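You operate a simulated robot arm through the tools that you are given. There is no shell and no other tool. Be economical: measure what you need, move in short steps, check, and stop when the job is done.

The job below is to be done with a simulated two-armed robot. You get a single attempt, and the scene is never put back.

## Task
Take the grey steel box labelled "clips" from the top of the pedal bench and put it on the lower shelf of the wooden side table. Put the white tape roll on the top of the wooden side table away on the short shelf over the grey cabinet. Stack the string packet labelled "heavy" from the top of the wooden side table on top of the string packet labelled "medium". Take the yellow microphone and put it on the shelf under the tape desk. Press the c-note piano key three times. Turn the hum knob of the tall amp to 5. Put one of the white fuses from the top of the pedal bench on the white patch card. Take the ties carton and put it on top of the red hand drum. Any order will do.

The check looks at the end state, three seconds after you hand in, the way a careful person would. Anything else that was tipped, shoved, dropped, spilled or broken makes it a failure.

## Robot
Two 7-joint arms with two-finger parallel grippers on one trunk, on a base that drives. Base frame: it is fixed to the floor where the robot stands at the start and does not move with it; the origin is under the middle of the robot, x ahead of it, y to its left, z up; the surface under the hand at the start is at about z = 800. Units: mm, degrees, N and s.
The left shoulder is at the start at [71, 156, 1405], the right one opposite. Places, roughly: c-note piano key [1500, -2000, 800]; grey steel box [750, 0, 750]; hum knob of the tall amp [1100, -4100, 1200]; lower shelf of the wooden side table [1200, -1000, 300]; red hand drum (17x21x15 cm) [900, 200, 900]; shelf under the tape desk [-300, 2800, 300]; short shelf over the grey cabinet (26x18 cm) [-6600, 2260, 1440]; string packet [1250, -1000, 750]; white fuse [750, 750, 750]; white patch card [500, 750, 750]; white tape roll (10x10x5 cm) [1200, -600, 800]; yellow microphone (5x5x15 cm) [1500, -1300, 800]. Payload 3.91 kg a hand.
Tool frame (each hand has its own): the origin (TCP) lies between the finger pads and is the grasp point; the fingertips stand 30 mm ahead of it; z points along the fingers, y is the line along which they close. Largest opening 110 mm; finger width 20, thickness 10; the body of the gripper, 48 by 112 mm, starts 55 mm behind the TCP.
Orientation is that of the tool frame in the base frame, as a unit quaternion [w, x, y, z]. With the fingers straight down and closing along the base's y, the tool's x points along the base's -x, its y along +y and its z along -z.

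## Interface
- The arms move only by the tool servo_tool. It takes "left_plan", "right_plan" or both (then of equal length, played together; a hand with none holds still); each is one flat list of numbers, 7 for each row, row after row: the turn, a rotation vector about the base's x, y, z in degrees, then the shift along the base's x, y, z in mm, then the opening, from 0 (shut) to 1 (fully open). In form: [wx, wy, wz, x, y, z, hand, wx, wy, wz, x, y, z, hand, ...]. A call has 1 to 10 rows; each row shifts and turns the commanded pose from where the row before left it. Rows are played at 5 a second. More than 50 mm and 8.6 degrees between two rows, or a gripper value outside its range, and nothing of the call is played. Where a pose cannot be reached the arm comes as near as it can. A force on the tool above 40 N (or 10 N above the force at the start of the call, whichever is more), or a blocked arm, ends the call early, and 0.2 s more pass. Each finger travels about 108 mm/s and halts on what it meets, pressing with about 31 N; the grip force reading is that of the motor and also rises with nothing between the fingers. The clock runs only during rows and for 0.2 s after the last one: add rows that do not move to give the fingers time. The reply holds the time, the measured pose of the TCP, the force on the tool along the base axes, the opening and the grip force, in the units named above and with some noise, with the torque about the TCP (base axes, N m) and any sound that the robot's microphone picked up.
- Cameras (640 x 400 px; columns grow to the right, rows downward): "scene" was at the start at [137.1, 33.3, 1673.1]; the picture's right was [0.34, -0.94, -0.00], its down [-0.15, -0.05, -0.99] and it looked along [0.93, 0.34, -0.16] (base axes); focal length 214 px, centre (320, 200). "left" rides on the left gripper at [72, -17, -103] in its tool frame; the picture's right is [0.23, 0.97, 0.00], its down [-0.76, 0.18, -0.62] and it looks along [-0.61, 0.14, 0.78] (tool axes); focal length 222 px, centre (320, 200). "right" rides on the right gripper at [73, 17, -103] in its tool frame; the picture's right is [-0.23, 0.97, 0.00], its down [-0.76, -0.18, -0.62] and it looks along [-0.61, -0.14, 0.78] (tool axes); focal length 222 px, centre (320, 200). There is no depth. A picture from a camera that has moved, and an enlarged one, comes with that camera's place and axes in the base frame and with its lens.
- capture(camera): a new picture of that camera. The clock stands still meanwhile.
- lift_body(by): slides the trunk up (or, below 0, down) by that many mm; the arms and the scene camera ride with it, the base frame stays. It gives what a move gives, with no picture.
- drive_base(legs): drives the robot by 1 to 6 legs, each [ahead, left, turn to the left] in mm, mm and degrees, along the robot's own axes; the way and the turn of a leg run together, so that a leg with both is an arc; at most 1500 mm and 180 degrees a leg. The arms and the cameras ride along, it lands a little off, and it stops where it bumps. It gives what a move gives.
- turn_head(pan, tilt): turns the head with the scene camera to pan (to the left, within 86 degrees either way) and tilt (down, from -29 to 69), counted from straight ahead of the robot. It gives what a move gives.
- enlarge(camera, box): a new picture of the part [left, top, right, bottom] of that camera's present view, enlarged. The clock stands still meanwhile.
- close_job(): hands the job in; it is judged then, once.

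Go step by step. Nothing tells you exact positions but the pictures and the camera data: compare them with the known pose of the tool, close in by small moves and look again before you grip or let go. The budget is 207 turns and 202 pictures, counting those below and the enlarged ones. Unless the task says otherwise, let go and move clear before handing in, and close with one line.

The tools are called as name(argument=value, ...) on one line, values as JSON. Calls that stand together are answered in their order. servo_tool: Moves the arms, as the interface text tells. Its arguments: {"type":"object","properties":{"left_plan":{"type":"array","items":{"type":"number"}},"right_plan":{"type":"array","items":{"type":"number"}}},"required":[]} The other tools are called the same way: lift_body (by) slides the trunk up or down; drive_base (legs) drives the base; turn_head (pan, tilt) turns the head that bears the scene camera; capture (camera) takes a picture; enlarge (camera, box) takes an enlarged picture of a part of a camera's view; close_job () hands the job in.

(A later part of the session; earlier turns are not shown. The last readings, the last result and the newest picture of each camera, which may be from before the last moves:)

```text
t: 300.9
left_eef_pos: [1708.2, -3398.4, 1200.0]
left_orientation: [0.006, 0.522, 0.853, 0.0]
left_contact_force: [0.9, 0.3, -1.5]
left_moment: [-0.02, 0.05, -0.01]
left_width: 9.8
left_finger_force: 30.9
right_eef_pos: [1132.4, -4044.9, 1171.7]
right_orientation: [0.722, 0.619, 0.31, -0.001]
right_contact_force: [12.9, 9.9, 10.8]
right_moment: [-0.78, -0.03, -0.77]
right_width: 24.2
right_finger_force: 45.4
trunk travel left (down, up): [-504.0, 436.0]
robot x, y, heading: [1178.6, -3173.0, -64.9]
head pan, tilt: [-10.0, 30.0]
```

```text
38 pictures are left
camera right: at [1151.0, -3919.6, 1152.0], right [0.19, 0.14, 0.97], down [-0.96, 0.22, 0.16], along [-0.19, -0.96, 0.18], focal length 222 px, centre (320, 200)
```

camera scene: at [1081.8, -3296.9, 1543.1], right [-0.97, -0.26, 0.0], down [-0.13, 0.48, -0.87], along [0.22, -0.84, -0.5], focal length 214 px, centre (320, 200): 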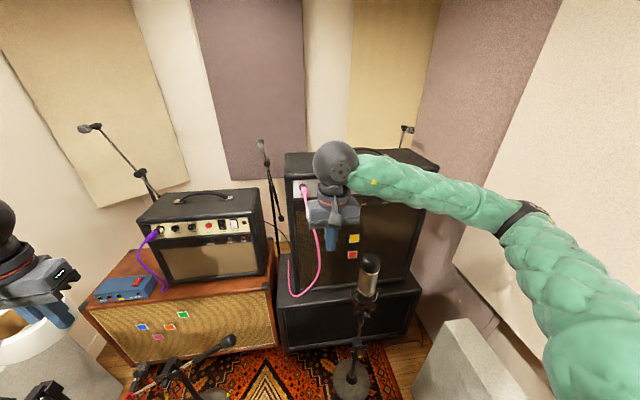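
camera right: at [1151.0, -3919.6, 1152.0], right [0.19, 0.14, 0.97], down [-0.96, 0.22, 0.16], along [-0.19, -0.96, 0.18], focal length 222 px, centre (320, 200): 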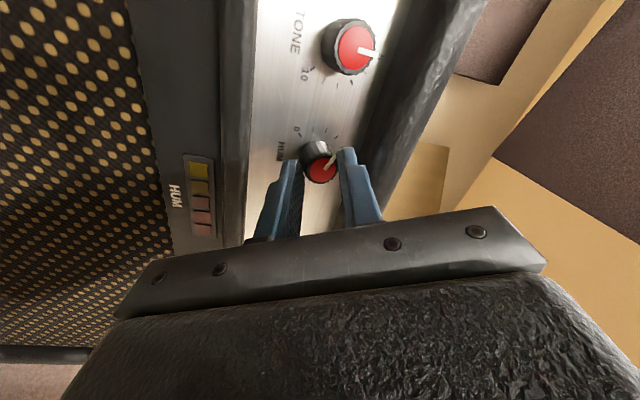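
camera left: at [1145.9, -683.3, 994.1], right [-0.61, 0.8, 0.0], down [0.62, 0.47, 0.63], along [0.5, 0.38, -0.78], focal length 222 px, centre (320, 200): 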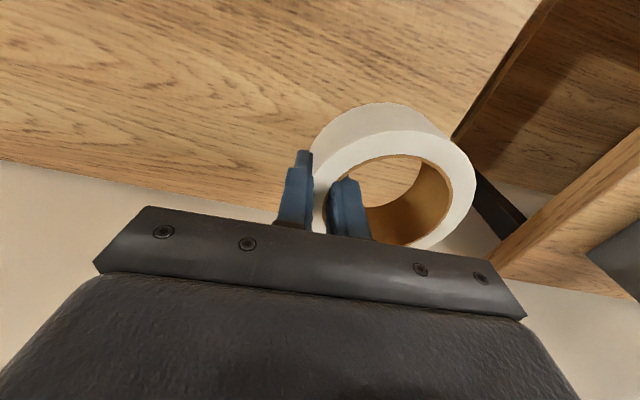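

The knob turns with the hand. I continue 56° more and check.

servo_tool(right_plan=[3.6, -7.14, 0.3, 0, 0, 0, 0.1, 3.6, -7.14, 0.3, 0, 0, 0, 0.1, 3.6, -7.14, 0.3, 0, 0, 0, 0.1, 3.6, -7.14, 0.3, 0, 0, 0, 0.1, 3.6, -7.14, 0.3, 0, 0, 0, 0.1, 3.6, -7.14, 0.3, 0, 0, 0, 0.1, 3.6, -7.14, 0.3, 0, 0, 0, 0.1])

capture(camera="right")

enlarge(camera="right", box=[250, 80, 410, 200])

```text
t: 302.5
left_eef_pos: [1706.8, -3397.8, 1199.9]
left_orientation: [0.006, 0.523, 0.852, 0.0]
left_contact_force: [-0.2, -0.6, -0.9]
left_moment: [-0.02, 0.05, 0.01]
left_width: 9.7
left_finger_force: 30.9
right_eef_pos: [1129.1, -4044.1, 1173.7]
right_orientation: [0.637, 0.692, -0.018, 0.339]
right_contact_force: [-2.6, 3.1, 30.3]
right_moment: [-0.02, 0.09, -0.98]
right_width: 23.7
right_finger_force: 44.9
trunk travel left (down, up): [-504.0, 436.0]
robot x, y, heading: [1174.3, -3178.4, -65.5]
head pan, tilt: [-10.0, 30.0]
```

```text
37 pictures are left
camera right: at [1131.9, -3924.9, 1220.3], right [-0.62, -0.28, 0.74], down [-0.78, 0.28, -0.55], along [-0.05, -0.92, -0.39], focal length 222 px, centre (320, 200)
```

right: 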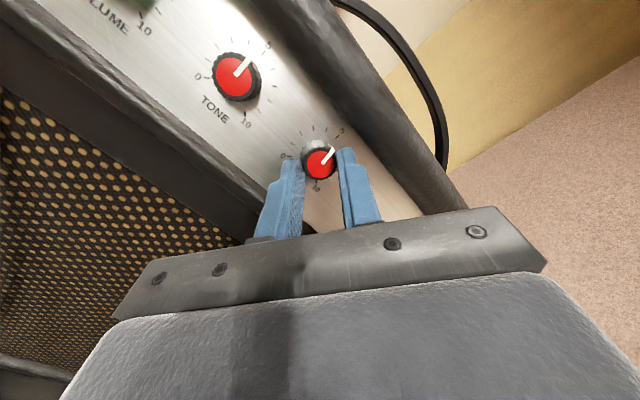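

```text
3.33 times, centred on (330, 140) of right
camera zoom: at [1131.9, -3924.9, 1220.3], right [-0.62, -0.28, 0.74], down [-0.78, 0.28, -0.55], along [-0.05, -0.92, -0.39], focal length 740 px, centre (287, 400)
```

zoom: 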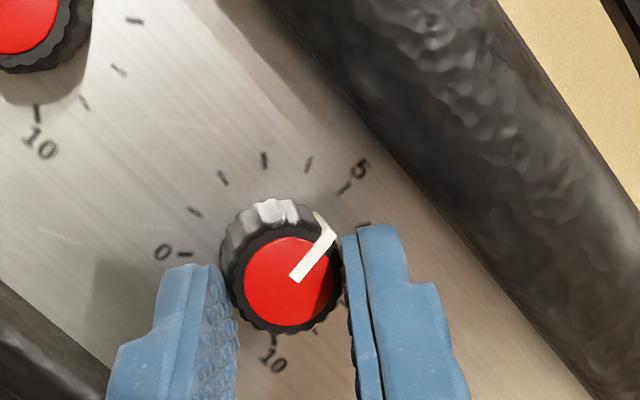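

The pointer is at ≈4.7. I add 6° and check again.

servo_tool(right_plan=[2.9, -5.7, 0.25, 0, 0, -2, 0.1, 0, 0, 0, 0, 0, 0, 0.1])

enlarge(camera="right", box=[250, 80, 410, 200])

```text
t: 302.9
left_eef_pos: [1706.2, -3399.3, 1199.2]
left_orientation: [0.006, 0.523, 0.852, 0.0]
left_contact_force: [0.2, 0.3, -1.4]
left_moment: [-0.01, 0.06, 0.01]
left_width: 9.9
left_finger_force: 31.0
right_eef_pos: [1129.9, -4043.6, 1173.4]
right_orientation: [0.621, 0.689, -0.049, 0.369]
right_contact_force: [-2.2, 8.7, 9.6]
right_moment: [-0.76, -0.44, 0.64]
right_width: 23.4
right_finger_force: 45.3
trunk travel left (down, up): [-504.0, 436.0]
robot x, y, heading: [1174.5, -3178.0, -65.3]
head pan, tilt: [-10.0, 30.0]
stopped in row 2 (right hand): the force on the tool passed its limit at 43 N (the readings are from after the stop); the commanded pose is now the measured one
```

```text
3.33 times, centred on (330, 140) of right
camera zoom: at [1127.0, -3926.5, 1224.2], right [-0.68, -0.31, 0.67], down [-0.74, 0.3, -0.61], along [-0.01, -0.9, -0.43], focal length 740 px, centre (287, 400)
```

zoom: 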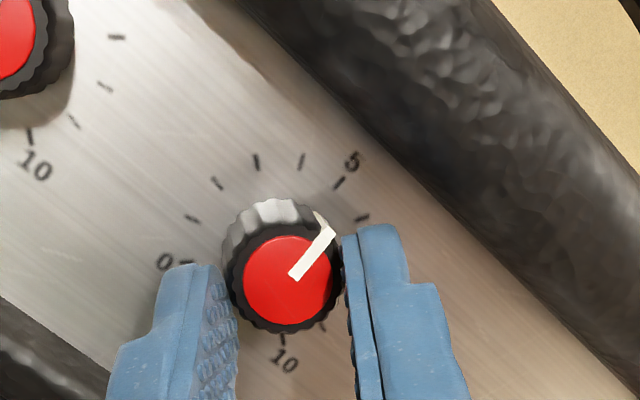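

The pointer now reads 5 within reading accuracy. I open slightly and back straight off.

servo_tool(right_plan=[0, 0, 0, 0, 0, 0, 0.26, 0, 0, 0, 0, 0, 0, 0.27, 0, 0, 0, -9, 18, -1, 0.27, 0, 0, 0, -9, 18, -1, 0.27, 0, 0, 0, -18, 36, -2, 0.27])

capture(camera="right")

enlarge(camera="right", box=[240, 60, 400, 180])

```text
t: 304.1
left_eef_pos: [1706.2, -3398.9, 1200.2]
left_orientation: [0.007, 0.522, 0.853, 0.001]
left_contact_force: [0.4, 0.7, -0.7]
left_moment: [-0.04, 0.03, 0.02]
left_width: 9.8
left_finger_force: 30.5
right_eef_pos: [1093.4, -3974.8, 1166.8]
right_orientation: [0.62, 0.69, -0.05, 0.369]
right_contact_force: [-0.2, -0.2, 0.2]
right_moment: [0.02, 0.01, 0.01]
right_width: 29.9
right_finger_force: 0.1
trunk travel left (down, up): [-504.0, 436.0]
robot x, y, heading: [1176.9, -3177.2, -65.2]
head pan, tilt: [-10.0, 30.0]
```

```text
34 pictures are left
camera right: at [1091.3, -3857.1, 1218.6], right [-0.68, -0.31, 0.67], down [-0.74, 0.3, -0.61], along [-0.01, -0.9, -0.43], focal length 222 px, centre (320, 200)
```

right: 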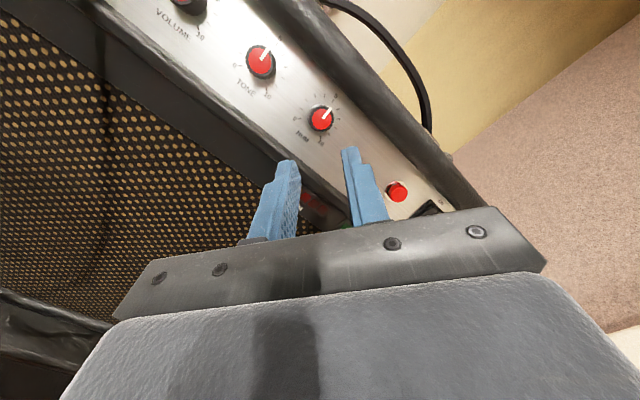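

```text
3.33 times, centred on (320, 120) of right
camera zoom: at [1091.3, -3857.1, 1218.6], right [-0.68, -0.31, 0.67], down [-0.74, 0.3, -0.61], along [-0.01, -0.9, -0.43], focal length 740 px, centre (320, 467)
```

zoom: 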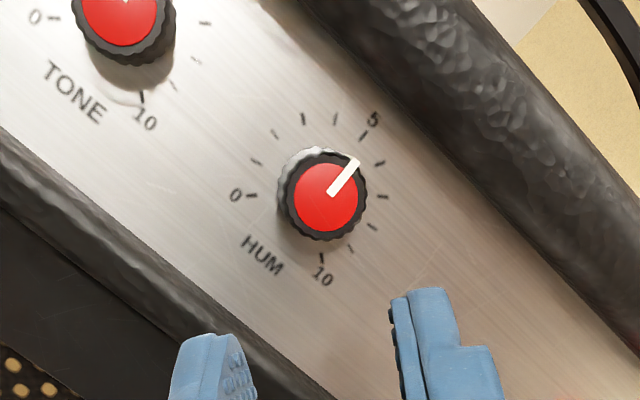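

HUM reads 5. I back away and unwind the right hand.

drive_base(legs=[[-300, 0, 0]])

servo_tool(right_plan=[-3.6, 7.14, -0.3, 0, 0, 0, 0.5, -3.6, 7.14, -0.3, 0, 0, 0, 0.8, -3.6, 7.14, -0.3, 0, 0, 0, 1, -3.6, 7.14, -0.3, 0, 0, 0, 1, -3.6, 7.14, -0.3, 0, 0, 0, 1, -3.6, 7.14, -0.3, 0, 0, 0, 1, -3.6, 7.14, -0.3, 0, 0, 0, 1, -3.6, 7.14, -0.3, 0, 0, 0, 1, -3.6, 7.14, -0.3, 0, 0, 0, 1, -3.6, 7.14, -0.3, 0, 0, 0, 1])

servo_tool(right_plan=[-3.6, 7.14, -0.3, 0, 0, 0, 1, -3.6, 7.14, -0.3, 0, 0, 0, 1, -3.6, 7.14, -0.3, 0, 0, 0, 1, -3.6, 7.14, -0.3, 0, 0, 0, 1, -3.6, 7.14, -0.3, 0, 0, 0, 1, -2.5, 5, -0.2, 0, 0, 0, 1, 7.3, 3.7, 0, 0, 0, 10, 1, 7.3, 3.7, 0, 0, 0, 10, 1, 7.3, 3.7, 0, 0, 0, 10, 1, 7.3, 3.7, 0, 0, 0, 10, 1])

servo_tool(right_plan=[7.3, 3.7, 0, 0, 0, 10, 1, 7.3, 3.7, 0, 0, 0, 10, 1, 7.3, 3.7, 0, 0, 0, 10, 1, 7.3, 3.7, 0, 0, 0, 10, 1, 7.3, 3.7, 0, 0, 0, 10, 1, 7.3, 3.7, 0, 0, 0, 10, 1, 7.3, 3.7, 0, 0, 0, 0, 1])

drive_base(legs=[[-600, 0, 0]])

```text
t: 306.1
left_eef_pos: [1580.7, -3125.6, 1200.1]
left_orientation: [0.007, 0.522, 0.853, 0.001]
left_contact_force: [0.1, 0.7, -0.8]
left_moment: [-0.01, 0.02, 0.0]
left_width: 9.6
left_finger_force: 31.0
right_eef_pos: [970.9, -3703.5, 1168.0]
right_orientation: [0.619, 0.692, -0.048, 0.369]
right_contact_force: [0.1, -0.2, 0.5]
right_moment: [0.01, 0.03, 0.01]
right_width: 29.6
right_finger_force: 0.0
trunk travel left (down, up): [-504.0, 436.0]
robot x, y, heading: [1049.6, -2903.0, -64.5]
head pan, tilt: [-10.0, 30.0]
```

```text
t: 308.3
left_eef_pos: [1580.4, -3126.2, 1200.1]
left_orientation: [0.007, 0.522, 0.853, 0.002]
left_contact_force: [0.6, 0.3, -1.8]
left_moment: [0.0, 0.01, -0.02]
left_width: 9.8
left_finger_force: 30.8
right_eef_pos: [970.1, -3703.2, 1165.1]
right_orientation: [0.711, 0.56, 0.408, -0.115]
right_contact_force: [0.5, 0.4, -0.5]
right_moment: [0.0, -0.04, -0.04]
right_width: 109.9
right_finger_force: 0.0
trunk travel left (down, up): [-504.0, 436.0]
robot x, y, heading: [1052.3, -2904.9, -64.9]
head pan, tilt: [-10.0, 30.0]
```

```text
t: 310.5
left_eef_pos: [1581.9, -3128.9, 1198.3]
left_orientation: [0.006, 0.521, 0.853, 0.001]
left_contact_force: [0.3, -0.2, -0.7]
left_moment: [-0.02, 0.08, -0.01]
left_width: 9.9
left_finger_force: 31.0
right_eef_pos: [970.0, -3704.0, 1206.8]
right_orientation: [0.419, 0.449, 0.744, -0.261]
right_contact_force: [-0.2, -0.3, -0.9]
right_moment: [0.01, -0.03, 0.05]
right_width: 110.1
right_finger_force: 0.2
trunk travel left (down, up): [-504.0, 436.0]
robot x, y, heading: [1052.7, -2906.4, -65.1]
head pan, tilt: [-10.0, 30.0]
```

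```text
t: 312.1
left_eef_pos: [1580.7, -3124.4, 1201.1]
left_orientation: [0.007, 0.522, 0.853, 0.0]
left_contact_force: [0.2, 1.4, -0.7]
left_moment: [-0.09, 0.0, -0.01]
left_width: 9.7
left_finger_force: 30.4
right_eef_pos: [970.2, -3702.0, 1267.9]
right_orientation: [0.015, 0.518, 0.855, -0.01]
right_contact_force: [-0.4, 0.6, -0.5]
right_moment: [-0.03, 0.01, -0.01]
right_width: 110.1
right_finger_force: 0.1
trunk travel left (down, up): [-504.0, 436.0]
robot x, y, heading: [1046.8, -2907.9, -64.9]
head pan, tilt: [-10.0, 30.0]
```

```text
t: 315.5
left_eef_pos: [1325.9, -2580.9, 1199.9]
left_orientation: [0.006, 0.519, 0.855, 0.001]
left_contact_force: [-0.1, 0.2, -1.2]
left_moment: [-0.02, 0.04, 0.03]
left_width: 9.8
left_finger_force: 30.6
right_eef_pos: [716.6, -3159.2, 1265.7]
right_orientation: [0.016, 0.516, 0.856, -0.009]
right_contact_force: [-1.0, 0.7, -0.1]
right_moment: [0.01, -0.01, -0.01]
right_width: 110.1
right_finger_force: 0.0
trunk travel left (down, up): [-504.0, 436.0]
robot x, y, heading: [794.8, -2359.6, -64.7]
head pan, tilt: [-10.0, 30.0]
```

I pull the right hand in, turn left to face the table's right end, and approach the microphone.

servo_tool(right_plan=[0, -1.5, 0, -19, 41, 0, 1, 0, 0, 0, -19, 41, 0, 1, 0, 0, 0, -19, 41, 0, 1, 0, 0, 0, -19, 41, 0, 1, 0, 0, 0, -19, 41, 0, 1])

drive_base(legs=[[0, 0, 124.7], [500, 143, 0]])

turn_head(pan=-15, tilt=35)

capture(camera="scene")

```text
t: 316.7
left_eef_pos: [1323.6, -2579.7, 1201.1]
left_orientation: [0.007, 0.52, 0.854, 0.001]
left_contact_force: [0.3, 0.4, -0.8]
left_moment: [-0.04, 0.04, -0.01]
left_width: 10.0
left_finger_force: 31.6
right_eef_pos: [620.4, -2953.0, 1266.3]
right_orientation: [0.027, 0.517, 0.856, -0.002]
right_contact_force: [0.4, -0.1, -0.5]
right_moment: [-0.02, 0.0, -0.01]
right_width: 110.0
right_finger_force: 0.0
trunk travel left (down, up): [-504.0, 436.0]
robot x, y, heading: [796.1, -2362.9, -64.6]
head pan, tilt: [-10.0, 30.0]
```

```text
t: 325.0
left_eef_pos: [796.3, -1290.0, 1199.7]
left_orientation: [0.001, -0.517, 0.856, 0.006]
left_contact_force: [-0.1, 0.9, -1.8]
left_moment: [-0.08, -0.04, 0.0]
left_width: 9.6
left_finger_force: 30.9
right_eef_pos: [1507.2, -1651.9, 1264.5]
right_orientation: [0.014, -0.521, 0.853, 0.023]
right_contact_force: [1.0, 1.1, 0.1]
right_moment: [-0.03, 0.04, 0.02]
right_width: 109.9
right_finger_force: 0.0
trunk travel left (down, up): [-504.0, 436.0]
robot x, y, heading: [923.5, -1855.4, 60.1]
head pan, tilt: [-10.0, 30.0]
```

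```text
t: 325.6
left_eef_pos: [795.8, -1290.0, 1200.0]
left_orientation: [0.002, -0.516, 0.856, 0.005]
left_contact_force: [0.1, 0.1, -1.7]
left_moment: [-0.06, -0.07, 0.02]
left_width: 9.9
left_finger_force: 31.6
right_eef_pos: [1506.6, -1653.8, 1266.0]
right_orientation: [0.015, -0.521, 0.853, 0.022]
right_contact_force: [0.4, 0.2, -0.5]
right_moment: [0.02, 0.02, -0.02]
right_width: 110.0
right_finger_force: 0.0
trunk travel left (down, up): [-504.0, 436.0]
robot x, y, heading: [924.2, -1854.0, 60.5]
head pan, tilt: [-15.0, 35.0]
```

```text
32 pictures are left
camera scene: at [1007.1, -1744.4, 1285.5], right [0.71, -0.7, 0.0], down [-0.4, -0.41, -0.82], along [0.58, 0.58, -0.57], focal length 214 px, centre (320, 200)
```

scene: 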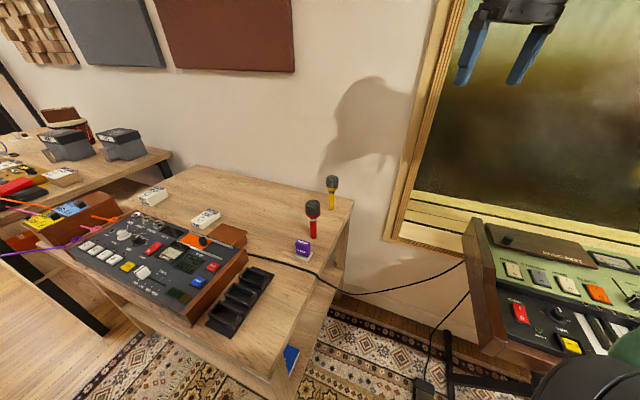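

The yellow mic stands at [1548, −1265]. I bring the right hand above it, levelling the hand.

servo_tool(right_plan=[-1.5, 0, 0, 4.6, 43, -18, 1, -1.5, 0, 0, 4.6, 43, -18, 1, 0, 0, 0, 4.6, 43, -18, 1, 0, 0, 0, 4.6, 43, -18, 1, 0, 0, 0, 4.6, 43, -18, 1, 0, 0, 0, 4.6, 43, -18, 1, 0, 0, 0, 4.6, 43, -18, 1, 0, 0, 0, 4.6, 43, -18, 1, 0, 0, 0, 4, 43, -18, 0.8, 0, 0, 0, 0, 0, -45, 0.8])

servo_tool(right_plan=[0, 0, 0, 0, 0, -45, 0.8, 0, 0, 0, 0, 0, -45, 0.8, 0, 0, 0, 0, 0, 0, 0.8])

capture(camera="right")

```text
t: 327.8
left_eef_pos: [798.4, -1289.7, 1200.0]
left_orientation: [0.0, -0.518, 0.855, 0.006]
left_contact_force: [0.8, 0.1, -2.1]
left_moment: [-0.02, -0.03, -0.03]
left_width: 9.9
left_finger_force: 31.4
right_eef_pos: [1547.8, -1266.0, 1057.9]
right_orientation: [0.0, -0.521, 0.854, 0.0]
right_contact_force: [-0.9, -0.2, -0.6]
right_moment: [-0.01, 0.0, -0.01]
right_width: 88.2
right_finger_force: 0.0
trunk travel left (down, up): [-504.0, 436.0]
robot x, y, heading: [922.0, -1853.1, 60.6]
head pan, tilt: [-15.0, 35.0]
```

```text
t: 328.6
left_eef_pos: [795.8, -1290.8, 1197.9]
left_orientation: [0.001, -0.518, 0.855, 0.007]
left_contact_force: [0.3, -0.3, -1.4]
left_moment: [-0.03, -0.03, -0.01]
left_width: 9.7
left_finger_force: 30.8
right_eef_pos: [1546.8, -1265.1, 966.5]
right_orientation: [0.001, -0.521, 0.853, 0.0]
right_contact_force: [-0.6, 0.6, 0.2]
right_moment: [0.01, 0.01, 0.03]
right_width: 88.1
right_finger_force: 0.2
trunk travel left (down, up): [-504.0, 436.0]
robot x, y, heading: [918.3, -1853.2, 60.3]
head pan, tilt: [-15.0, 35.0]
```

```text
31 pictures are left
camera right: at [1499.0, -1321.2, 1072.1], right [-0.76, 0.65, 0.0], down [0.5, 0.6, 0.62], along [0.4, 0.48, -0.78], focal length 222 px, centre (320, 200)
```

right: 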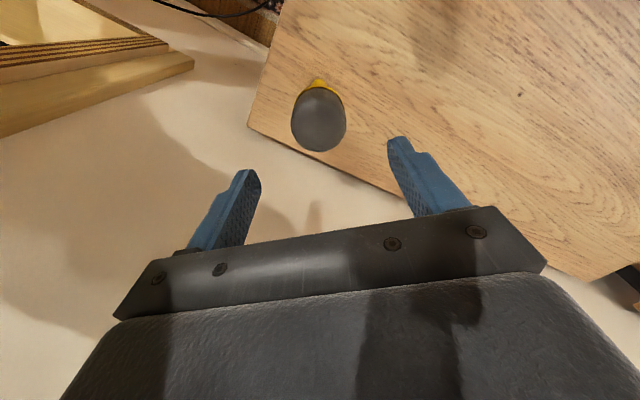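

I shift to [1541, −1273], descend, and grip the mic.

servo_tool(right_plan=[0, 0, 0, -6, -8, -30, 0.8, 0, 0, 0, 0, 0, -45, 0.8, 0, 0, 0, 0, 0, -44, 0.8, 0, 0, 0, 0, 0, 0, 0.5, 0, 0, 0, 0, 0, 0, 0.3, 0, 0, 0, 0, 0, 0, 0.1, 0, 0, 0, 0, 0, 0, 0.1, 0, 0, 0, 0, 0, 40, 0.1, 0, 0, 0, 0, 0, 45, 0.1, 0, 0, 0, 0, 0, 45, 0.1])

capture(camera="right")

```text
t: 330.8
left_eef_pos: [796.1, -1291.3, 1200.4]
left_orientation: [0.001, -0.517, 0.856, 0.005]
left_contact_force: [-0.4, -0.2, -1.3]
left_moment: [-0.07, -0.03, -0.03]
left_width: 9.7
left_finger_force: 30.8
right_eef_pos: [1541.3, -1274.9, 978.4]
right_orientation: [0.0, -0.522, 0.853, -0.001]
right_contact_force: [0.3, -0.1, -2.6]
right_moment: [-0.01, 0.0, 0.0]
right_width: 49.1
right_finger_force: 31.3
trunk travel left (down, up): [-504.0, 436.0]
robot x, y, heading: [921.2, -1854.7, 60.3]
head pan, tilt: [-15.0, 35.0]
```

```text
30 pictures are left
camera right: at [1493.5, -1330.5, 1083.2], right [-0.76, 0.65, 0.0], down [0.5, 0.6, 0.62], along [0.4, 0.48, -0.78], focal length 222 px, centre (320, 200)
```

right: 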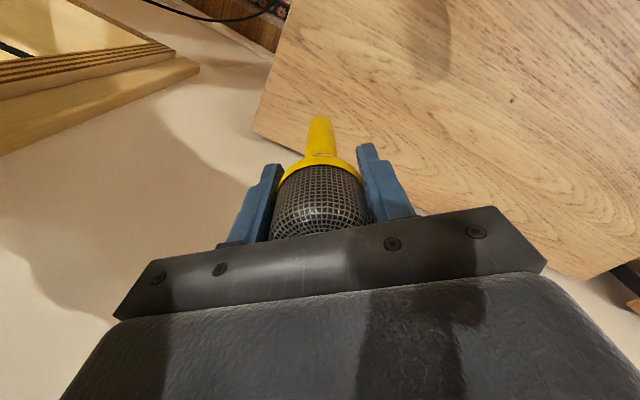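

Mic held. I raise the trunk and drive north through the open corridor toward the tape desk.

lift_body(by=150)

drive_base(legs=[[0, 0, 29.7], [700, 900, 0], [0, 400, 0], [1500, 0, 0], [1200, 150, 0]])

turn_head(pan=-10, tilt=20)

capture(camera="scene")

```text
t: 332.6
left_eef_pos: [795.9, -1290.0, 1349.9]
left_orientation: [0.001, -0.517, 0.856, 0.006]
left_contact_force: [0.3, 0.2, -1.6]
left_moment: [-0.03, -0.02, -0.01]
left_width: 9.7
left_finger_force: 30.9
right_eef_pos: [1543.5, -1273.3, 1128.7]
right_orientation: [0.0, -0.521, 0.853, 0.0]
right_contact_force: [-0.2, 0.2, -3.1]
right_moment: [0.01, 0.01, 0.0]
right_width: 48.8
right_finger_force: 30.8
trunk travel left (down, up): [-654.0, 286.0]
robot x, y, heading: [921.3, -1850.0, 60.6]
head pan, tilt: [-15.0, 35.0]
```

```text
t: 351.9
left_eef_pos: [-841.9, 1303.3, 1352.4]
left_orientation: [-0.005, 0.71, -0.704, -0.007]
left_contact_force: [0.5, 1.5, -1.7]
left_moment: [-0.04, -0.09, 0.03]
left_width: 10.0
left_finger_force: 30.8
right_eef_pos: [-196.4, 1672.5, 1136.7]
right_orientation: [-0.005, 0.715, -0.699, 0.0]
right_contact_force: [0.7, 0.5, -2.3]
right_moment: [-0.03, 0.01, 0.01]
right_width: 48.6
right_finger_force: 31.2
trunk travel left (down, up): [-654.0, 286.0]
robot x, y, heading: [-456.3, 874.1, 88.8]
head pan, tilt: [-15.0, 35.0]
stopped in leg 5: the robot was blocked; the commanded pose is now the measured one
```

```text
t: 352.6
left_eef_pos: [-839.4, 1305.1, 1352.7]
left_orientation: [-0.004, 0.71, -0.704, -0.009]
left_contact_force: [-1.0, 0.3, -1.0]
left_moment: [-0.02, -0.01, 0.0]
left_width: 9.8
left_finger_force: 30.9
right_eef_pos: [-192.8, 1677.0, 1132.1]
right_orientation: [-0.003, 0.716, -0.698, 0.002]
right_contact_force: [-0.3, 0.9, -3.1]
right_moment: [-0.03, -0.04, -0.02]
right_width: 49.0
right_finger_force: 30.7
trunk travel left (down, up): [-654.0, 286.0]
robot x, y, heading: [-459.1, 876.5, 88.8]
head pan, tilt: [-10.0, 20.0]
```

```text
29 pictures are left
camera scene: at [-468.1, 1014.6, 1461.1], right [0.98, -0.2, 0.02], down [-0.05, -0.33, -0.94], along [0.19, 0.92, -0.33], focal length 214 px, centre (320, 200)
```

scene: 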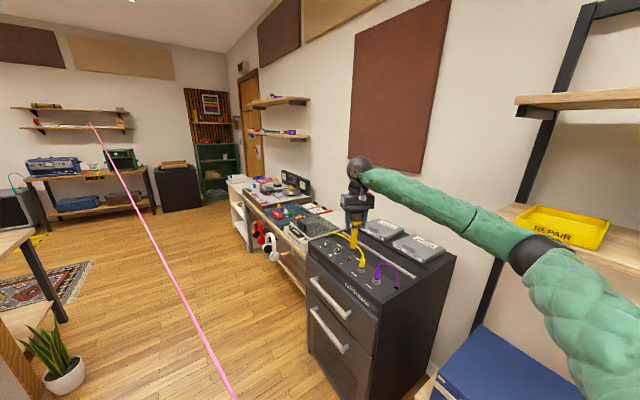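

The right elbow met the wall shelf; nothing fell. I back off, go left, and continue to face the tape desk.

drive_base(legs=[[-60, 0, 0], [0, 430, 0], [900, 0, 0], [0, 0, -57]])

turn_head(pan=15, tilt=35)

capture(camera="scene")

```text
t: 362.7
left_eef_pos: [-713.1, 2264.6, 1353.6]
left_orientation: [0.003, -0.295, 0.955, 0.011]
left_contact_force: [0.1, 0.0, -1.8]
left_moment: [-0.02, -0.01, 0.02]
left_width: 10.1
left_finger_force: 30.9
right_eef_pos: [-50.0, 1936.4, 1122.8]
right_orientation: [-0.002, -0.303, 0.953, 0.003]
right_contact_force: [0.4, 0.7, -2.8]
right_moment: [-0.04, -0.04, -0.03]
right_width: 48.8
right_finger_force: 30.9
trunk travel left (down, up): [-654.0, 286.0]
robot x, y, heading: [-873.7, 1718.9, 32.3]
head pan, tilt: [-10.0, 20.0]
```

```text
t: 363.6
left_eef_pos: [-715.3, 2265.7, 1353.7]
left_orientation: [0.002, -0.295, 0.956, 0.011]
left_contact_force: [0.1, -0.8, -1.3]
left_moment: [-0.07, 0.0, -0.01]
left_width: 9.9
left_finger_force: 31.1
right_eef_pos: [-50.2, 1936.0, 1123.5]
right_orientation: [-0.003, -0.302, 0.953, 0.003]
right_contact_force: [0.9, 0.0, -3.3]
right_moment: [-0.06, -0.02, -0.02]
right_width: 48.5
right_finger_force: 30.7
trunk travel left (down, up): [-654.0, 286.0]
robot x, y, heading: [-869.7, 1725.0, 32.4]
head pan, tilt: [15.0, 35.0]
```

```text
28 pictures are left
camera scene: at [-770.4, 1813.7, 1435.4], right [0.73, -0.68, 0.0], down [-0.39, -0.42, -0.82], along [0.56, 0.6, -0.57], focal length 214 px, centre (320, 200)
```

scene: 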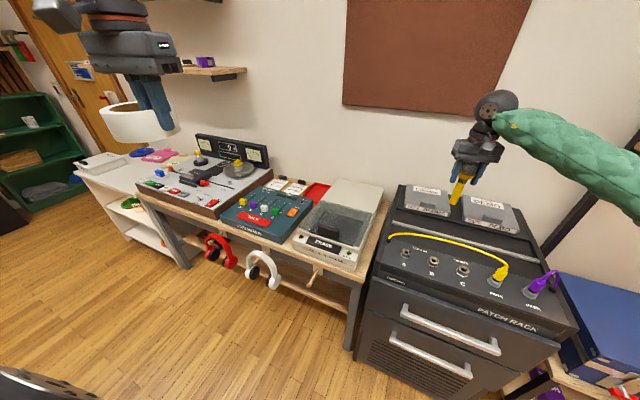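

The tape desk front runs from [−265, 2076] to [−812, 3360]. I move in front of it, lower the trunk and look under.

drive_base(legs=[[0, 0, -9.4], [30, 700, 0]])

lift_body(by=-400)

turn_head(pan=-5, tilt=25)

capture(camera="scene")

```text
t: 368.1
left_eef_pos: [-875.9, 2888.6, 1353.9]
left_orientation: [0.004, -0.217, 0.976, 0.01]
left_contact_force: [0.5, 0.6, -1.4]
left_moment: [-0.07, -0.02, 0.01]
left_width: 9.7
left_finger_force: 31.8
right_eef_pos: [-272.6, 2456.3, 1124.0]
right_orientation: [-0.002, -0.225, 0.974, 0.003]
right_contact_force: [-0.6, 0.4, -2.7]
right_moment: [0.0, 0.0, -0.03]
right_width: 48.7
right_finger_force: 30.5
trunk travel left (down, up): [-654.0, 286.0]
robot x, y, heading: [-1117.3, 2376.7, 23.0]
head pan, tilt: [15.0, 35.0]
```

```text
t: 370.7
left_eef_pos: [-874.5, 2887.4, 1051.0]
left_orientation: [0.005, -0.216, 0.976, 0.01]
left_contact_force: [0.2, -0.9, -1.4]
left_moment: [-0.05, 0.0, 0.03]
left_width: 9.7
left_finger_force: 30.9
right_eef_pos: [-272.9, 2455.3, 834.4]
right_orientation: [0.006, -0.222, 0.975, 0.009]
right_contact_force: [-5.7, -0.5, 29.1]
right_moment: [-0.31, 0.5, -0.02]
right_width: 46.3
right_finger_force: 31.1
trunk travel left (down, up): [-351.0, 589.0]
robot x, y, heading: [-1119.4, 2373.3, 23.2]
head pan, tilt: [15.0, 35.0]
stopped: the force on the tool passed its limit at 100 N (the readings are from after the stop); the commanded pose is now the measured one
```

```text
t: 371.5
left_eef_pos: [-877.7, 2889.2, 1053.0]
left_orientation: [0.006, -0.216, 0.976, 0.011]
left_contact_force: [0.3, -0.1, -1.6]
left_moment: [-0.06, 0.02, -0.02]
left_width: 10.0
left_finger_force: 30.7
right_eef_pos: [-273.2, 2455.1, 834.5]
right_orientation: [0.006, -0.223, 0.975, 0.008]
right_contact_force: [7.0, 0.3, 48.3]
right_moment: [-0.27, -0.75, 0.06]
right_width: 45.8
right_finger_force: 31.7
trunk travel left (down, up): [-351.0, 589.0]
robot x, y, heading: [-1118.4, 2376.6, 23.0]
head pan, tilt: [-5.0, 25.0]
```

```text
27 pictures are left
camera scene: at [-988.3, 2425.4, 1148.9], right [0.31, -0.95, 0.0], down [-0.4, -0.13, -0.91], along [0.86, 0.28, -0.42], focal length 214 px, centre (320, 200)
```

scene: 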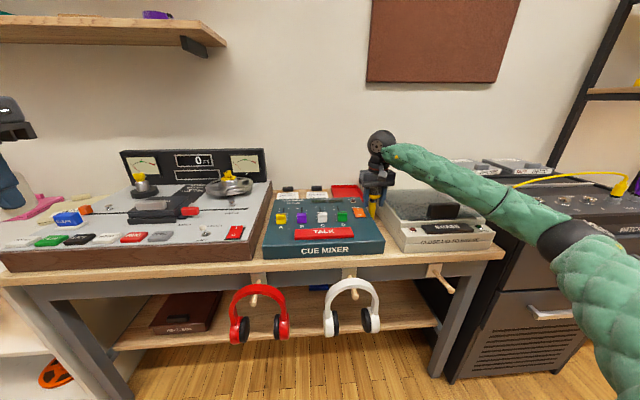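

The mic came down onto the desk top. I raise the trunk at once and back away before looking again.

lift_body(by=120)

capture(camera="right")

enlarge(camera="scene", box=[250, 120, 510, 290])

```text
t: 373.0
left_eef_pos: [-874.7, 2887.7, 1171.5]
left_orientation: [0.003, -0.217, 0.976, 0.011]
left_contact_force: [0.2, 0.0, -1.4]
left_moment: [-0.05, -0.01, 0.03]
left_width: 9.8
left_finger_force: 31.1
right_eef_pos: [-270.6, 2456.2, 949.9]
right_orientation: [0.003, -0.223, 0.975, 0.007]
right_contact_force: [-0.3, -0.1, -2.4]
right_moment: [0.0, 0.01, 0.0]
right_width: 46.0
right_finger_force: 31.1
trunk travel left (down, up): [-471.0, 469.0]
robot x, y, heading: [-1120.2, 2374.9, 23.1]
head pan, tilt: [-5.0, 25.0]
```

```text
26 pictures are left
camera right: at [-344.3, 2439.4, 1052.7], right [-0.22, 0.98, 0.01], down [0.76, 0.16, 0.63], along [0.61, 0.15, -0.78], focal length 222 px, centre (320, 200)
```

right: 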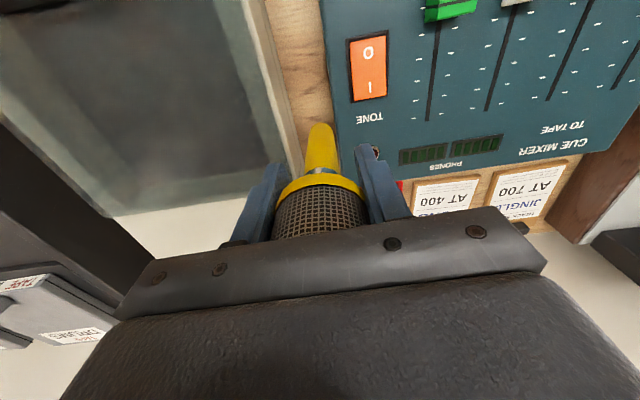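

```text
2.35 times, centred on (380, 205) of scene
camera zoom: at [-984.9, 2425.8, 1268.0], right [0.31, -0.95, 0.0], down [-0.4, -0.13, -0.91], along [0.86, 0.28, -0.42], focal length 505 px, centre (179, 188)
```

zoom: 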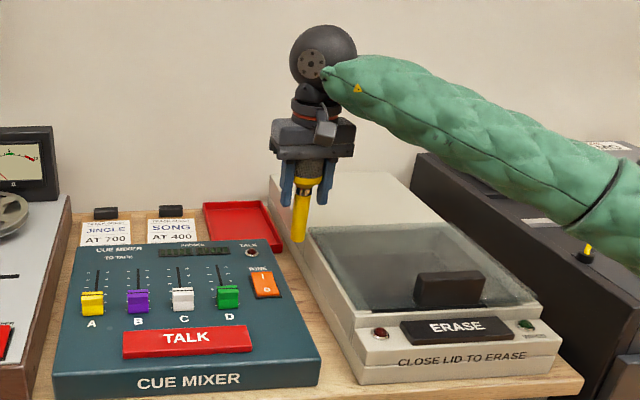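

All is intact on the desk. I'll lay the mic on the lower shelf with a near-horizontal hand: back off, lower the trunk fully, and pitch the hand forward.

drive_base(legs=[[-330, 0, 0]])

lift_body(by=-400)

servo_tool(right_plan=[3.56, -7.39, 0, 0, 0, 0, 0, 3.56, -7.39, 0, 0, 0, 0, 0, 3.56, -7.39, 0, 0, 0, 0, 0, 3.56, -7.39, 0, 0, 0, 0, 0, 3.56, -7.39, 0, 0, 0, 0, 0, 3.56, -7.39, 0, 0, 0, 0, 0, 3.56, -7.39, 0, 0, 0, 0, 0, 3.56, -7.39, 0, 0, 0, 0, 0, 3.56, -7.39, 0, 0, 0, 0, 0, 0, 0, 0, 0, 0, 0, 0])

capture(camera="scene")

```text
t: 375.1
left_eef_pos: [-1154.9, 2768.4, 1170.9]
left_orientation: [0.006, -0.216, 0.976, 0.01]
left_contact_force: [0.0, 0.0, -0.8]
left_moment: [-0.05, -0.05, 0.0]
left_width: 9.9
left_finger_force: 30.8
right_eef_pos: [-552.8, 2334.1, 951.9]
right_orientation: [0.003, -0.222, 0.975, 0.008]
right_contact_force: [-0.3, -0.1, -0.6]
right_moment: [0.03, -0.02, -0.02]
right_width: 45.8
right_finger_force: 31.1
trunk travel left (down, up): [-471.0, 469.0]
robot x, y, heading: [-1397.8, 2255.7, 23.0]
head pan, tilt: [-5.0, 25.0]
stopped in leg 1: the robot was blocked; the commanded pose is now the measured one
```

```text
t: 378.9
left_eef_pos: [-1150.1, 2768.9, 770.4]
left_orientation: [0.004, -0.214, 0.977, 0.009]
left_contact_force: [-0.2, 0.7, -1.8]
left_moment: [-0.06, -0.01, 0.0]
left_width: 9.8
left_finger_force: 31.2
right_eef_pos: [-550.0, 2336.4, 548.8]
right_orientation: [0.003, -0.222, 0.975, 0.006]
right_contact_force: [-1.1, 0.3, -2.1]
right_moment: [0.03, 0.0, 0.03]
right_width: 46.1
right_finger_force: 31.2
trunk travel left (down, up): [-71.0, 869.0]
robot x, y, heading: [-1398.3, 2255.7, 22.9]
head pan, tilt: [-5.0, 25.0]
```

```text
t: 381.1
left_eef_pos: [-1150.8, 2770.6, 771.0]
left_orientation: [0.004, -0.215, 0.977, 0.008]
left_contact_force: [0.2, 0.2, -1.4]
left_moment: [-0.05, -0.01, 0.03]
left_width: 9.8
left_finger_force: 31.1
right_eef_pos: [-550.4, 2335.7, 548.6]
right_orientation: [0.587, -0.18, 0.777, 0.139]
right_contact_force: [0.3, -0.2, -2.6]
right_moment: [-0.04, 0.04, -0.02]
right_width: 46.0
right_finger_force: 31.0
trunk travel left (down, up): [-71.0, 869.0]
robot x, y, heading: [-1397.6, 2257.7, 22.9]
head pan, tilt: [-5.0, 25.0]
```

```text
24 pictures are left
camera scene: at [-1263.5, 2307.0, 868.2], right [0.31, -0.95, 0.0], down [-0.4, -0.13, -0.91], along [0.86, 0.28, -0.42], focal length 214 px, centre (320, 200)
```

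scene: 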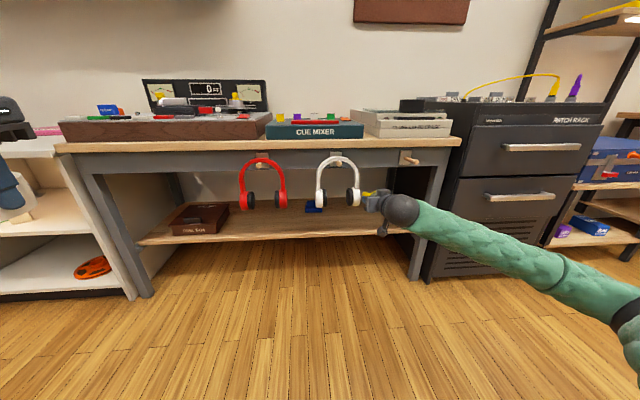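

The hand points forward with the mic. I lower it to shelf height, pitch a bit more, then drive in under the headphones, right of them.

lift_body(by=-68)

servo_tool(right_plan=[3.3, -6.9, 0, 0, 0, -30, 0, 0, 0, 0, 0, 0, -40, 0, 0, 0, 0, 0, 0, -40, 0, 0, 0, 0, 0, 0, -25, 0, 0, 0, 0, 0, 0, 0, 0])

drive_base(legs=[[100, -80, 0]])

capture(camera="scene")

```text
t: 382.2
left_eef_pos: [-1152.6, 2768.5, 702.4]
left_orientation: [0.004, -0.214, 0.977, 0.01]
left_contact_force: [-0.2, -0.1, -1.2]
left_moment: [-0.08, -0.02, 0.0]
left_width: 9.9
left_finger_force: 31.2
right_eef_pos: [-550.8, 2334.6, 481.5]
right_orientation: [0.586, -0.181, 0.777, 0.14]
right_contact_force: [0.1, 0.0, -3.0]
right_moment: [-0.06, 0.05, 0.02]
right_width: 46.3
right_finger_force: 30.7
trunk travel left (down, up): [-3.0, 937.0]
robot x, y, heading: [-1393.3, 2260.6, 22.8]
head pan, tilt: [-5.0, 25.0]
```

```text
t: 383.4
left_eef_pos: [-1152.7, 2770.0, 703.7]
left_orientation: [0.004, -0.215, 0.977, 0.01]
left_contact_force: [-0.2, 0.2, -0.7]
left_moment: [-0.05, -0.03, 0.02]
left_width: 9.7
left_finger_force: 30.9
right_eef_pos: [-550.3, 2335.0, 480.6]
right_orientation: [0.587, -0.18, 0.777, 0.139]
right_contact_force: [0.0, 1.0, -2.5]
right_moment: [-0.02, 0.06, 0.03]
right_width: 46.1
right_finger_force: 31.1
right hand out of reach, approached as far as the arm can: row 1, 2, 3, 4
trunk travel left (down, up): [-3.0, 937.0]
robot x, y, heading: [-1393.8, 2256.6, 22.8]
head pan, tilt: [-5.0, 25.0]
```

```text
t: 384.6
left_eef_pos: [-1028.2, 2733.9, 702.6]
left_orientation: [0.004, -0.216, 0.976, 0.01]
left_contact_force: [-0.1, -0.6, -1.7]
left_moment: [-0.07, -0.02, -0.01]
left_width: 9.9
left_finger_force: 31.3
right_eef_pos: [-425.9, 2301.3, 481.4]
right_orientation: [0.587, -0.182, 0.777, 0.14]
right_contact_force: [-0.7, 0.7, -3.2]
right_moment: [-0.04, 0.07, -0.01]
right_width: 45.7
right_finger_force: 30.7
trunk travel left (down, up): [-3.0, 937.0]
robot x, y, heading: [-1273.6, 2222.2, 22.8]
head pan, tilt: [-5.0, 25.0]
```

```text
23 pictures are left
camera scene: at [-1139.9, 2271.6, 800.2], right [0.31, -0.95, 0.0], down [-0.4, -0.13, -0.91], along [0.86, 0.28, -0.42], focal length 214 px, centre (320, 200)
```

scene: 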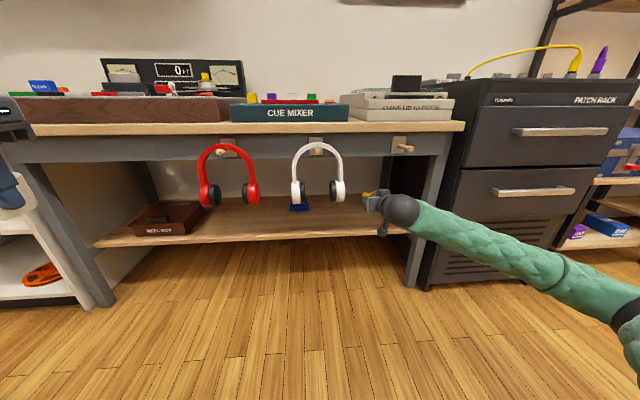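

Limit again at z 481; stretching the arm should allow lower. I reach forward and down.

servo_tool(right_plan=[0, 0, 0, 28, 12, -10, 0, 0, 0, 0, 28, 12, -25, 0, 0, 0, 0, 18, 8, -35, 0, 0, 0, 0, 0, 0, -35, 0, 0, 0, 0, 0, 0, 0, 0])

```text
t: 385.9
left_eef_pos: [-1029.3, 2733.5, 702.0]
left_orientation: [0.003, -0.215, 0.976, 0.01]
left_contact_force: [0.6, -0.2, -2.0]
left_moment: [-0.05, -0.01, 0.03]
left_width: 9.9
left_finger_force: 31.3
right_eef_pos: [-382.4, 2298.9, 459.9]
right_orientation: [0.586, -0.184, 0.776, 0.142]
right_contact_force: [-0.2, 0.6, -2.7]
right_moment: [-0.06, 0.06, 0.03]
right_width: 45.9
right_finger_force: 30.7
right hand out of reach, approached as far as the arm can: row 1, 2, 3, 4
trunk travel left (down, up): [-3.0, 937.0]
robot x, y, heading: [-1272.9, 2221.7, 22.8]
head pan, tilt: [-5.0, 25.0]
```

I trade some pitch: rotate back 16° while lowering.

servo_tool(right_plan=[-3.56, 7.39, 0, 0, 0, -20, 0, -3.56, 7.39, 0, 0, 0, -30, 0, 0, 0, 0, 0, 0, -25, 0, 0, 0, 0, 0, 0, 0, 0])

capture(camera="right")

```text
t: 386.9
left_eef_pos: [-1029.5, 2734.2, 702.7]
left_orientation: [0.002, -0.216, 0.976, 0.01]
left_contact_force: [0.6, -0.2, -1.7]
left_moment: [-0.01, -0.03, -0.01]
left_width: 9.9
left_finger_force: 30.7
right_eef_pos: [-382.3, 2298.7, 383.0]
right_orientation: [0.469, -0.198, 0.853, 0.113]
right_contact_force: [0.3, -0.4, -2.6]
right_moment: [-0.04, 0.07, -0.04]
right_width: 46.1
right_finger_force: 31.1
trunk travel left (down, up): [-3.0, 937.0]
robot x, y, heading: [-1272.5, 2220.1, 22.8]
head pan, tilt: [-5.0, 25.0]
```

```text
22 pictures are left
camera right: at [-502.8, 2258.5, 378.0], right [-0.32, 0.93, 0.2], down [-0.03, -0.22, 0.98], along [0.95, 0.31, 0.09], focal length 222 px, centre (320, 200)
```

right: 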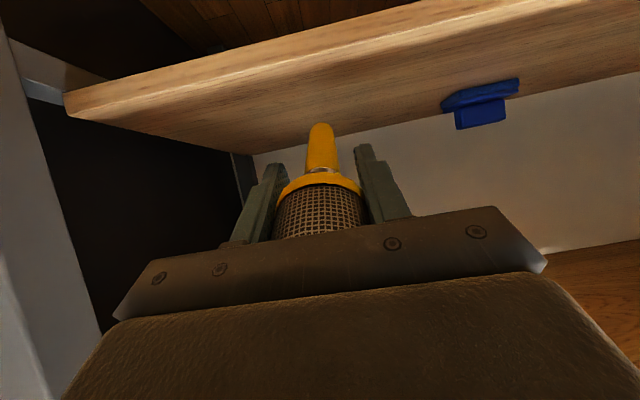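

At 58° I reach z≈383. I drive in 80 more and look.

drive_base(legs=[[85, 0, 0]])

enlarge(camera="scene", box=[240, 120, 460, 280])

capture(camera="right")

```text
t: 387.9
left_eef_pos: [-950.0, 2767.4, 702.7]
left_orientation: [0.003, -0.215, 0.976, 0.009]
left_contact_force: [0.0, 0.3, -2.0]
left_moment: [-0.07, -0.02, 0.0]
left_width: 9.8
left_finger_force: 31.2
right_eef_pos: [-305.1, 2331.9, 383.1]
right_orientation: [0.47, -0.198, 0.853, 0.114]
right_contact_force: [-0.4, 1.0, -2.0]
right_moment: [-0.04, 0.08, -0.02]
right_width: 45.9
right_finger_force: 31.2
trunk travel left (down, up): [-3.0, 937.0]
robot x, y, heading: [-1192.9, 2255.5, 23.1]
head pan, tilt: [-5.0, 25.0]
```

```text
2.50 times, centred on (350, 200) of scene
camera zoom: at [-1061.4, 2304.8, 800.2], right [0.31, -0.95, 0.0], down [-0.4, -0.13, -0.91], along [0.86, 0.28, -0.42], focal length 536 px, centre (245, 200)
```

zoom: 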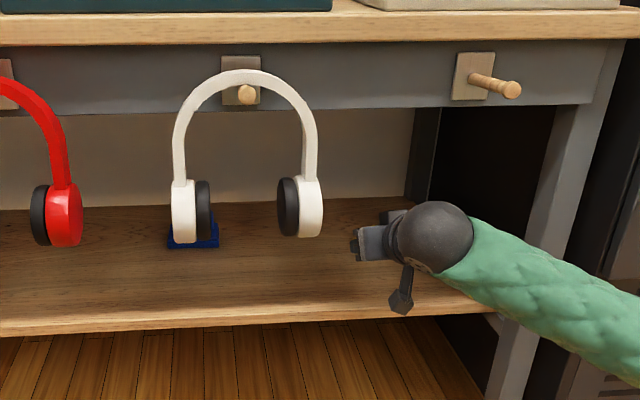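

```text
20 pictures are left
camera right: at [-424.4, 2292.0, 378.2], right [-0.32, 0.93, 0.2], down [-0.03, -0.22, 0.98], along [0.95, 0.31, 0.1], focal length 222 px, centre (320, 200)
```

right: 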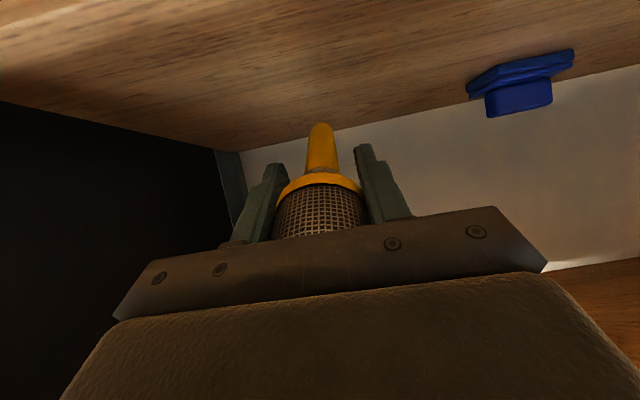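

The mic is over the shelf. I lower in small steps until its tail touches.

servo_tool(right_plan=[0, 0, 0, 0, 0, -8, 0, 0, 0, 0, 0, 0, -5, 0, 0, 0, 0, 0, 0, -4, 0, 0, 0, 0, 0, 0, -4, 0, 0, 0, 0, 0, 0, 0, 0])

```text
t: 389.1
left_eef_pos: [-949.5, 2766.3, 702.0]
left_orientation: [0.003, -0.215, 0.976, 0.01]
left_contact_force: [1.1, -0.4, -2.3]
left_moment: [-0.03, 0.01, 0.0]
left_width: 9.7
left_finger_force: 31.8
right_eef_pos: [-304.0, 2330.7, 363.0]
right_orientation: [0.469, -0.198, 0.853, 0.114]
right_contact_force: [-0.2, 0.1, -3.1]
right_moment: [-0.01, 0.08, 0.03]
right_width: 45.9
right_finger_force: 31.1
trunk travel left (down, up): [-3.0, 937.0]
robot x, y, heading: [-1194.4, 2252.6, 23.0]
head pan, tilt: [-5.0, 25.0]
```

servo_tool(right_plan=[0, 0, 0, 0, 0, -4, 0, 0, 0, 0, 0, 0, -4, 0, 0, 0, 0, 0, 0, -4, 0, 0, 0, 0, 0, 0, -4, 0, 0, 0, 0, 0, 0, -4, 0, 0, 0, 0, 0, 0, 0, 0])

capture(camera="right")

```text
t: 390.5
left_eef_pos: [-950.9, 2767.2, 703.0]
left_orientation: [0.004, -0.215, 0.977, 0.01]
left_contact_force: [0.2, -0.1, -1.2]
left_moment: [-0.05, -0.04, -0.03]
left_width: 10.0
left_finger_force: 31.0
right_eef_pos: [-303.5, 2331.8, 340.6]
right_orientation: [0.469, -0.197, 0.853, 0.113]
right_contact_force: [0.3, 0.6, -2.6]
right_moment: [-0.04, 0.07, -0.02]
right_width: 45.8
right_finger_force: 30.9
trunk travel left (down, up): [-3.0, 937.0]
robot x, y, heading: [-1193.3, 2259.2, 22.9]
head pan, tilt: [-5.0, 25.0]
```

```text
19 pictures are left
camera right: at [-424.4, 2291.7, 337.0], right [-0.32, 0.93, 0.2], down [-0.03, -0.22, 0.98], along [0.95, 0.31, 0.1], focal length 222 px, centre (320, 200)
```

right: 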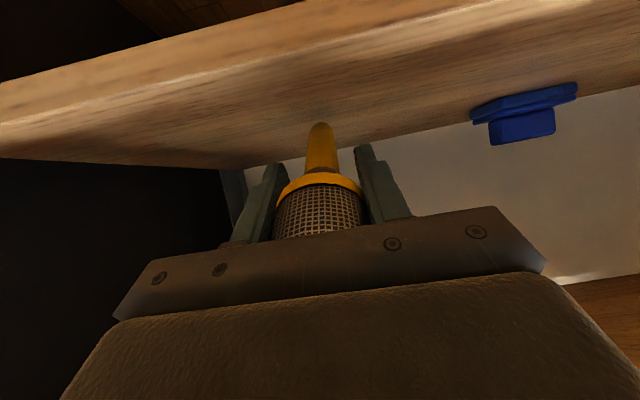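

servo_tool(right_plan=[0, 0, 0, 0, 0, -4, 0, 0, 0, 0, 0, 0, -4, 0, 0, 0, 0, 0, 0, -3, 0, 0, 0, 0, 0, 0, -3, 0, 0, 0, 0, 0, 0, -3, 0, 0, 0, 0, 0, 0, 0, 0])

enlarge(camera="scene", box=[320, 160, 440, 260])

```text
t: 391.9
left_eef_pos: [-950.1, 2766.4, 703.5]
left_orientation: [0.004, -0.216, 0.976, 0.01]
left_contact_force: [-0.3, 0.2, -2.0]
left_moment: [-0.07, 0.0, -0.01]
left_width: 9.9
left_finger_force: 31.4
right_eef_pos: [-305.1, 2331.2, 327.4]
right_orientation: [0.47, -0.197, 0.853, 0.113]
right_contact_force: [-5.7, -2.2, 14.0]
right_moment: [0.46, -1.02, 0.01]
right_width: 46.2
right_finger_force: 31.0
trunk travel left (down, up): [-3.0, 937.0]
robot x, y, heading: [-1193.1, 2254.1, 22.9]
head pan, tilt: [-5.0, 25.0]
```

```text
4.00 times, centred on (380, 210) of scene
camera zoom: at [-1062.4, 2304.6, 800.3], right [0.31, -0.95, 0.0], down [-0.4, -0.13, -0.91], along [0.86, 0.28, -0.42], focal length 858 px, centre (80, 160)
```

zoom: 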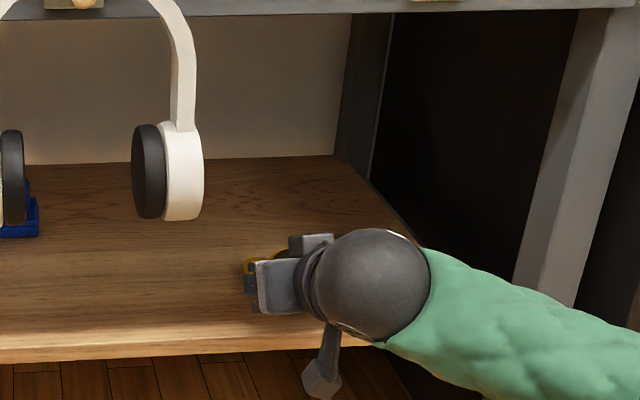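

The tail touches. I try to lay it flatter: pitch further while lowering.

servo_tool(right_plan=[1.8, -3.7, 0, 0, 0, -3, 0, 1.8, -3.7, 0, 0, 0, -5, 0, 1.8, -3.7, 0, 0, 0, -5, 0, 1.8, -3.7, 0, 0, 0, -5, 0, 0, 0, 0, 0, 0, 0, 0])

```text
t: 393.1
left_eef_pos: [-950.5, 2767.9, 702.7]
left_orientation: [0.004, -0.215, 0.976, 0.01]
left_contact_force: [0.0, -0.1, -1.2]
left_moment: [-0.04, -0.01, 0.01]
left_width: 9.8
left_finger_force: 31.2
right_eef_pos: [-304.2, 2332.3, 319.4]
right_orientation: [0.515, -0.191, 0.827, 0.123]
right_contact_force: [-0.5, -0.3, -2.7]
right_moment: [-0.06, 0.04, 0.03]
right_width: 45.9
right_finger_force: 31.1
right hand out of reach, approached as far as the arm can: row 3, 4
trunk travel left (down, up): [-3.0, 937.0]
robot x, y, heading: [-1195.1, 2251.1, 23.1]
head pan, tilt: [-5.0, 25.0]
```

servo_tool(right_plan=[0, 0, 0, 0, 0, -4, 0, 0, 0, 0, 0, 0, -4, 0, 0, 0, 0, 0, 0, 0, 0])

```text
t: 393.9
left_eef_pos: [-950.5, 2766.7, 703.2]
left_orientation: [0.003, -0.215, 0.977, 0.01]
left_contact_force: [-0.6, 0.8, -2.2]
left_moment: [-0.04, -0.04, -0.01]
left_width: 9.9
left_finger_force: 31.3
right_eef_pos: [-303.9, 2331.8, 317.2]
right_orientation: [0.514, -0.193, 0.826, 0.126]
right_contact_force: [-0.3, 3.6, 6.8]
right_moment: [0.45, -0.64, 0.31]
right_width: 45.9
right_finger_force: 31.2
right hand out of reach, approached as far as the arm can: row 2
trunk travel left (down, up): [-3.0, 937.0]
robot x, y, heading: [-1198.6, 2254.9, 22.7]
head pan, tilt: [-5.0, 25.0]
```

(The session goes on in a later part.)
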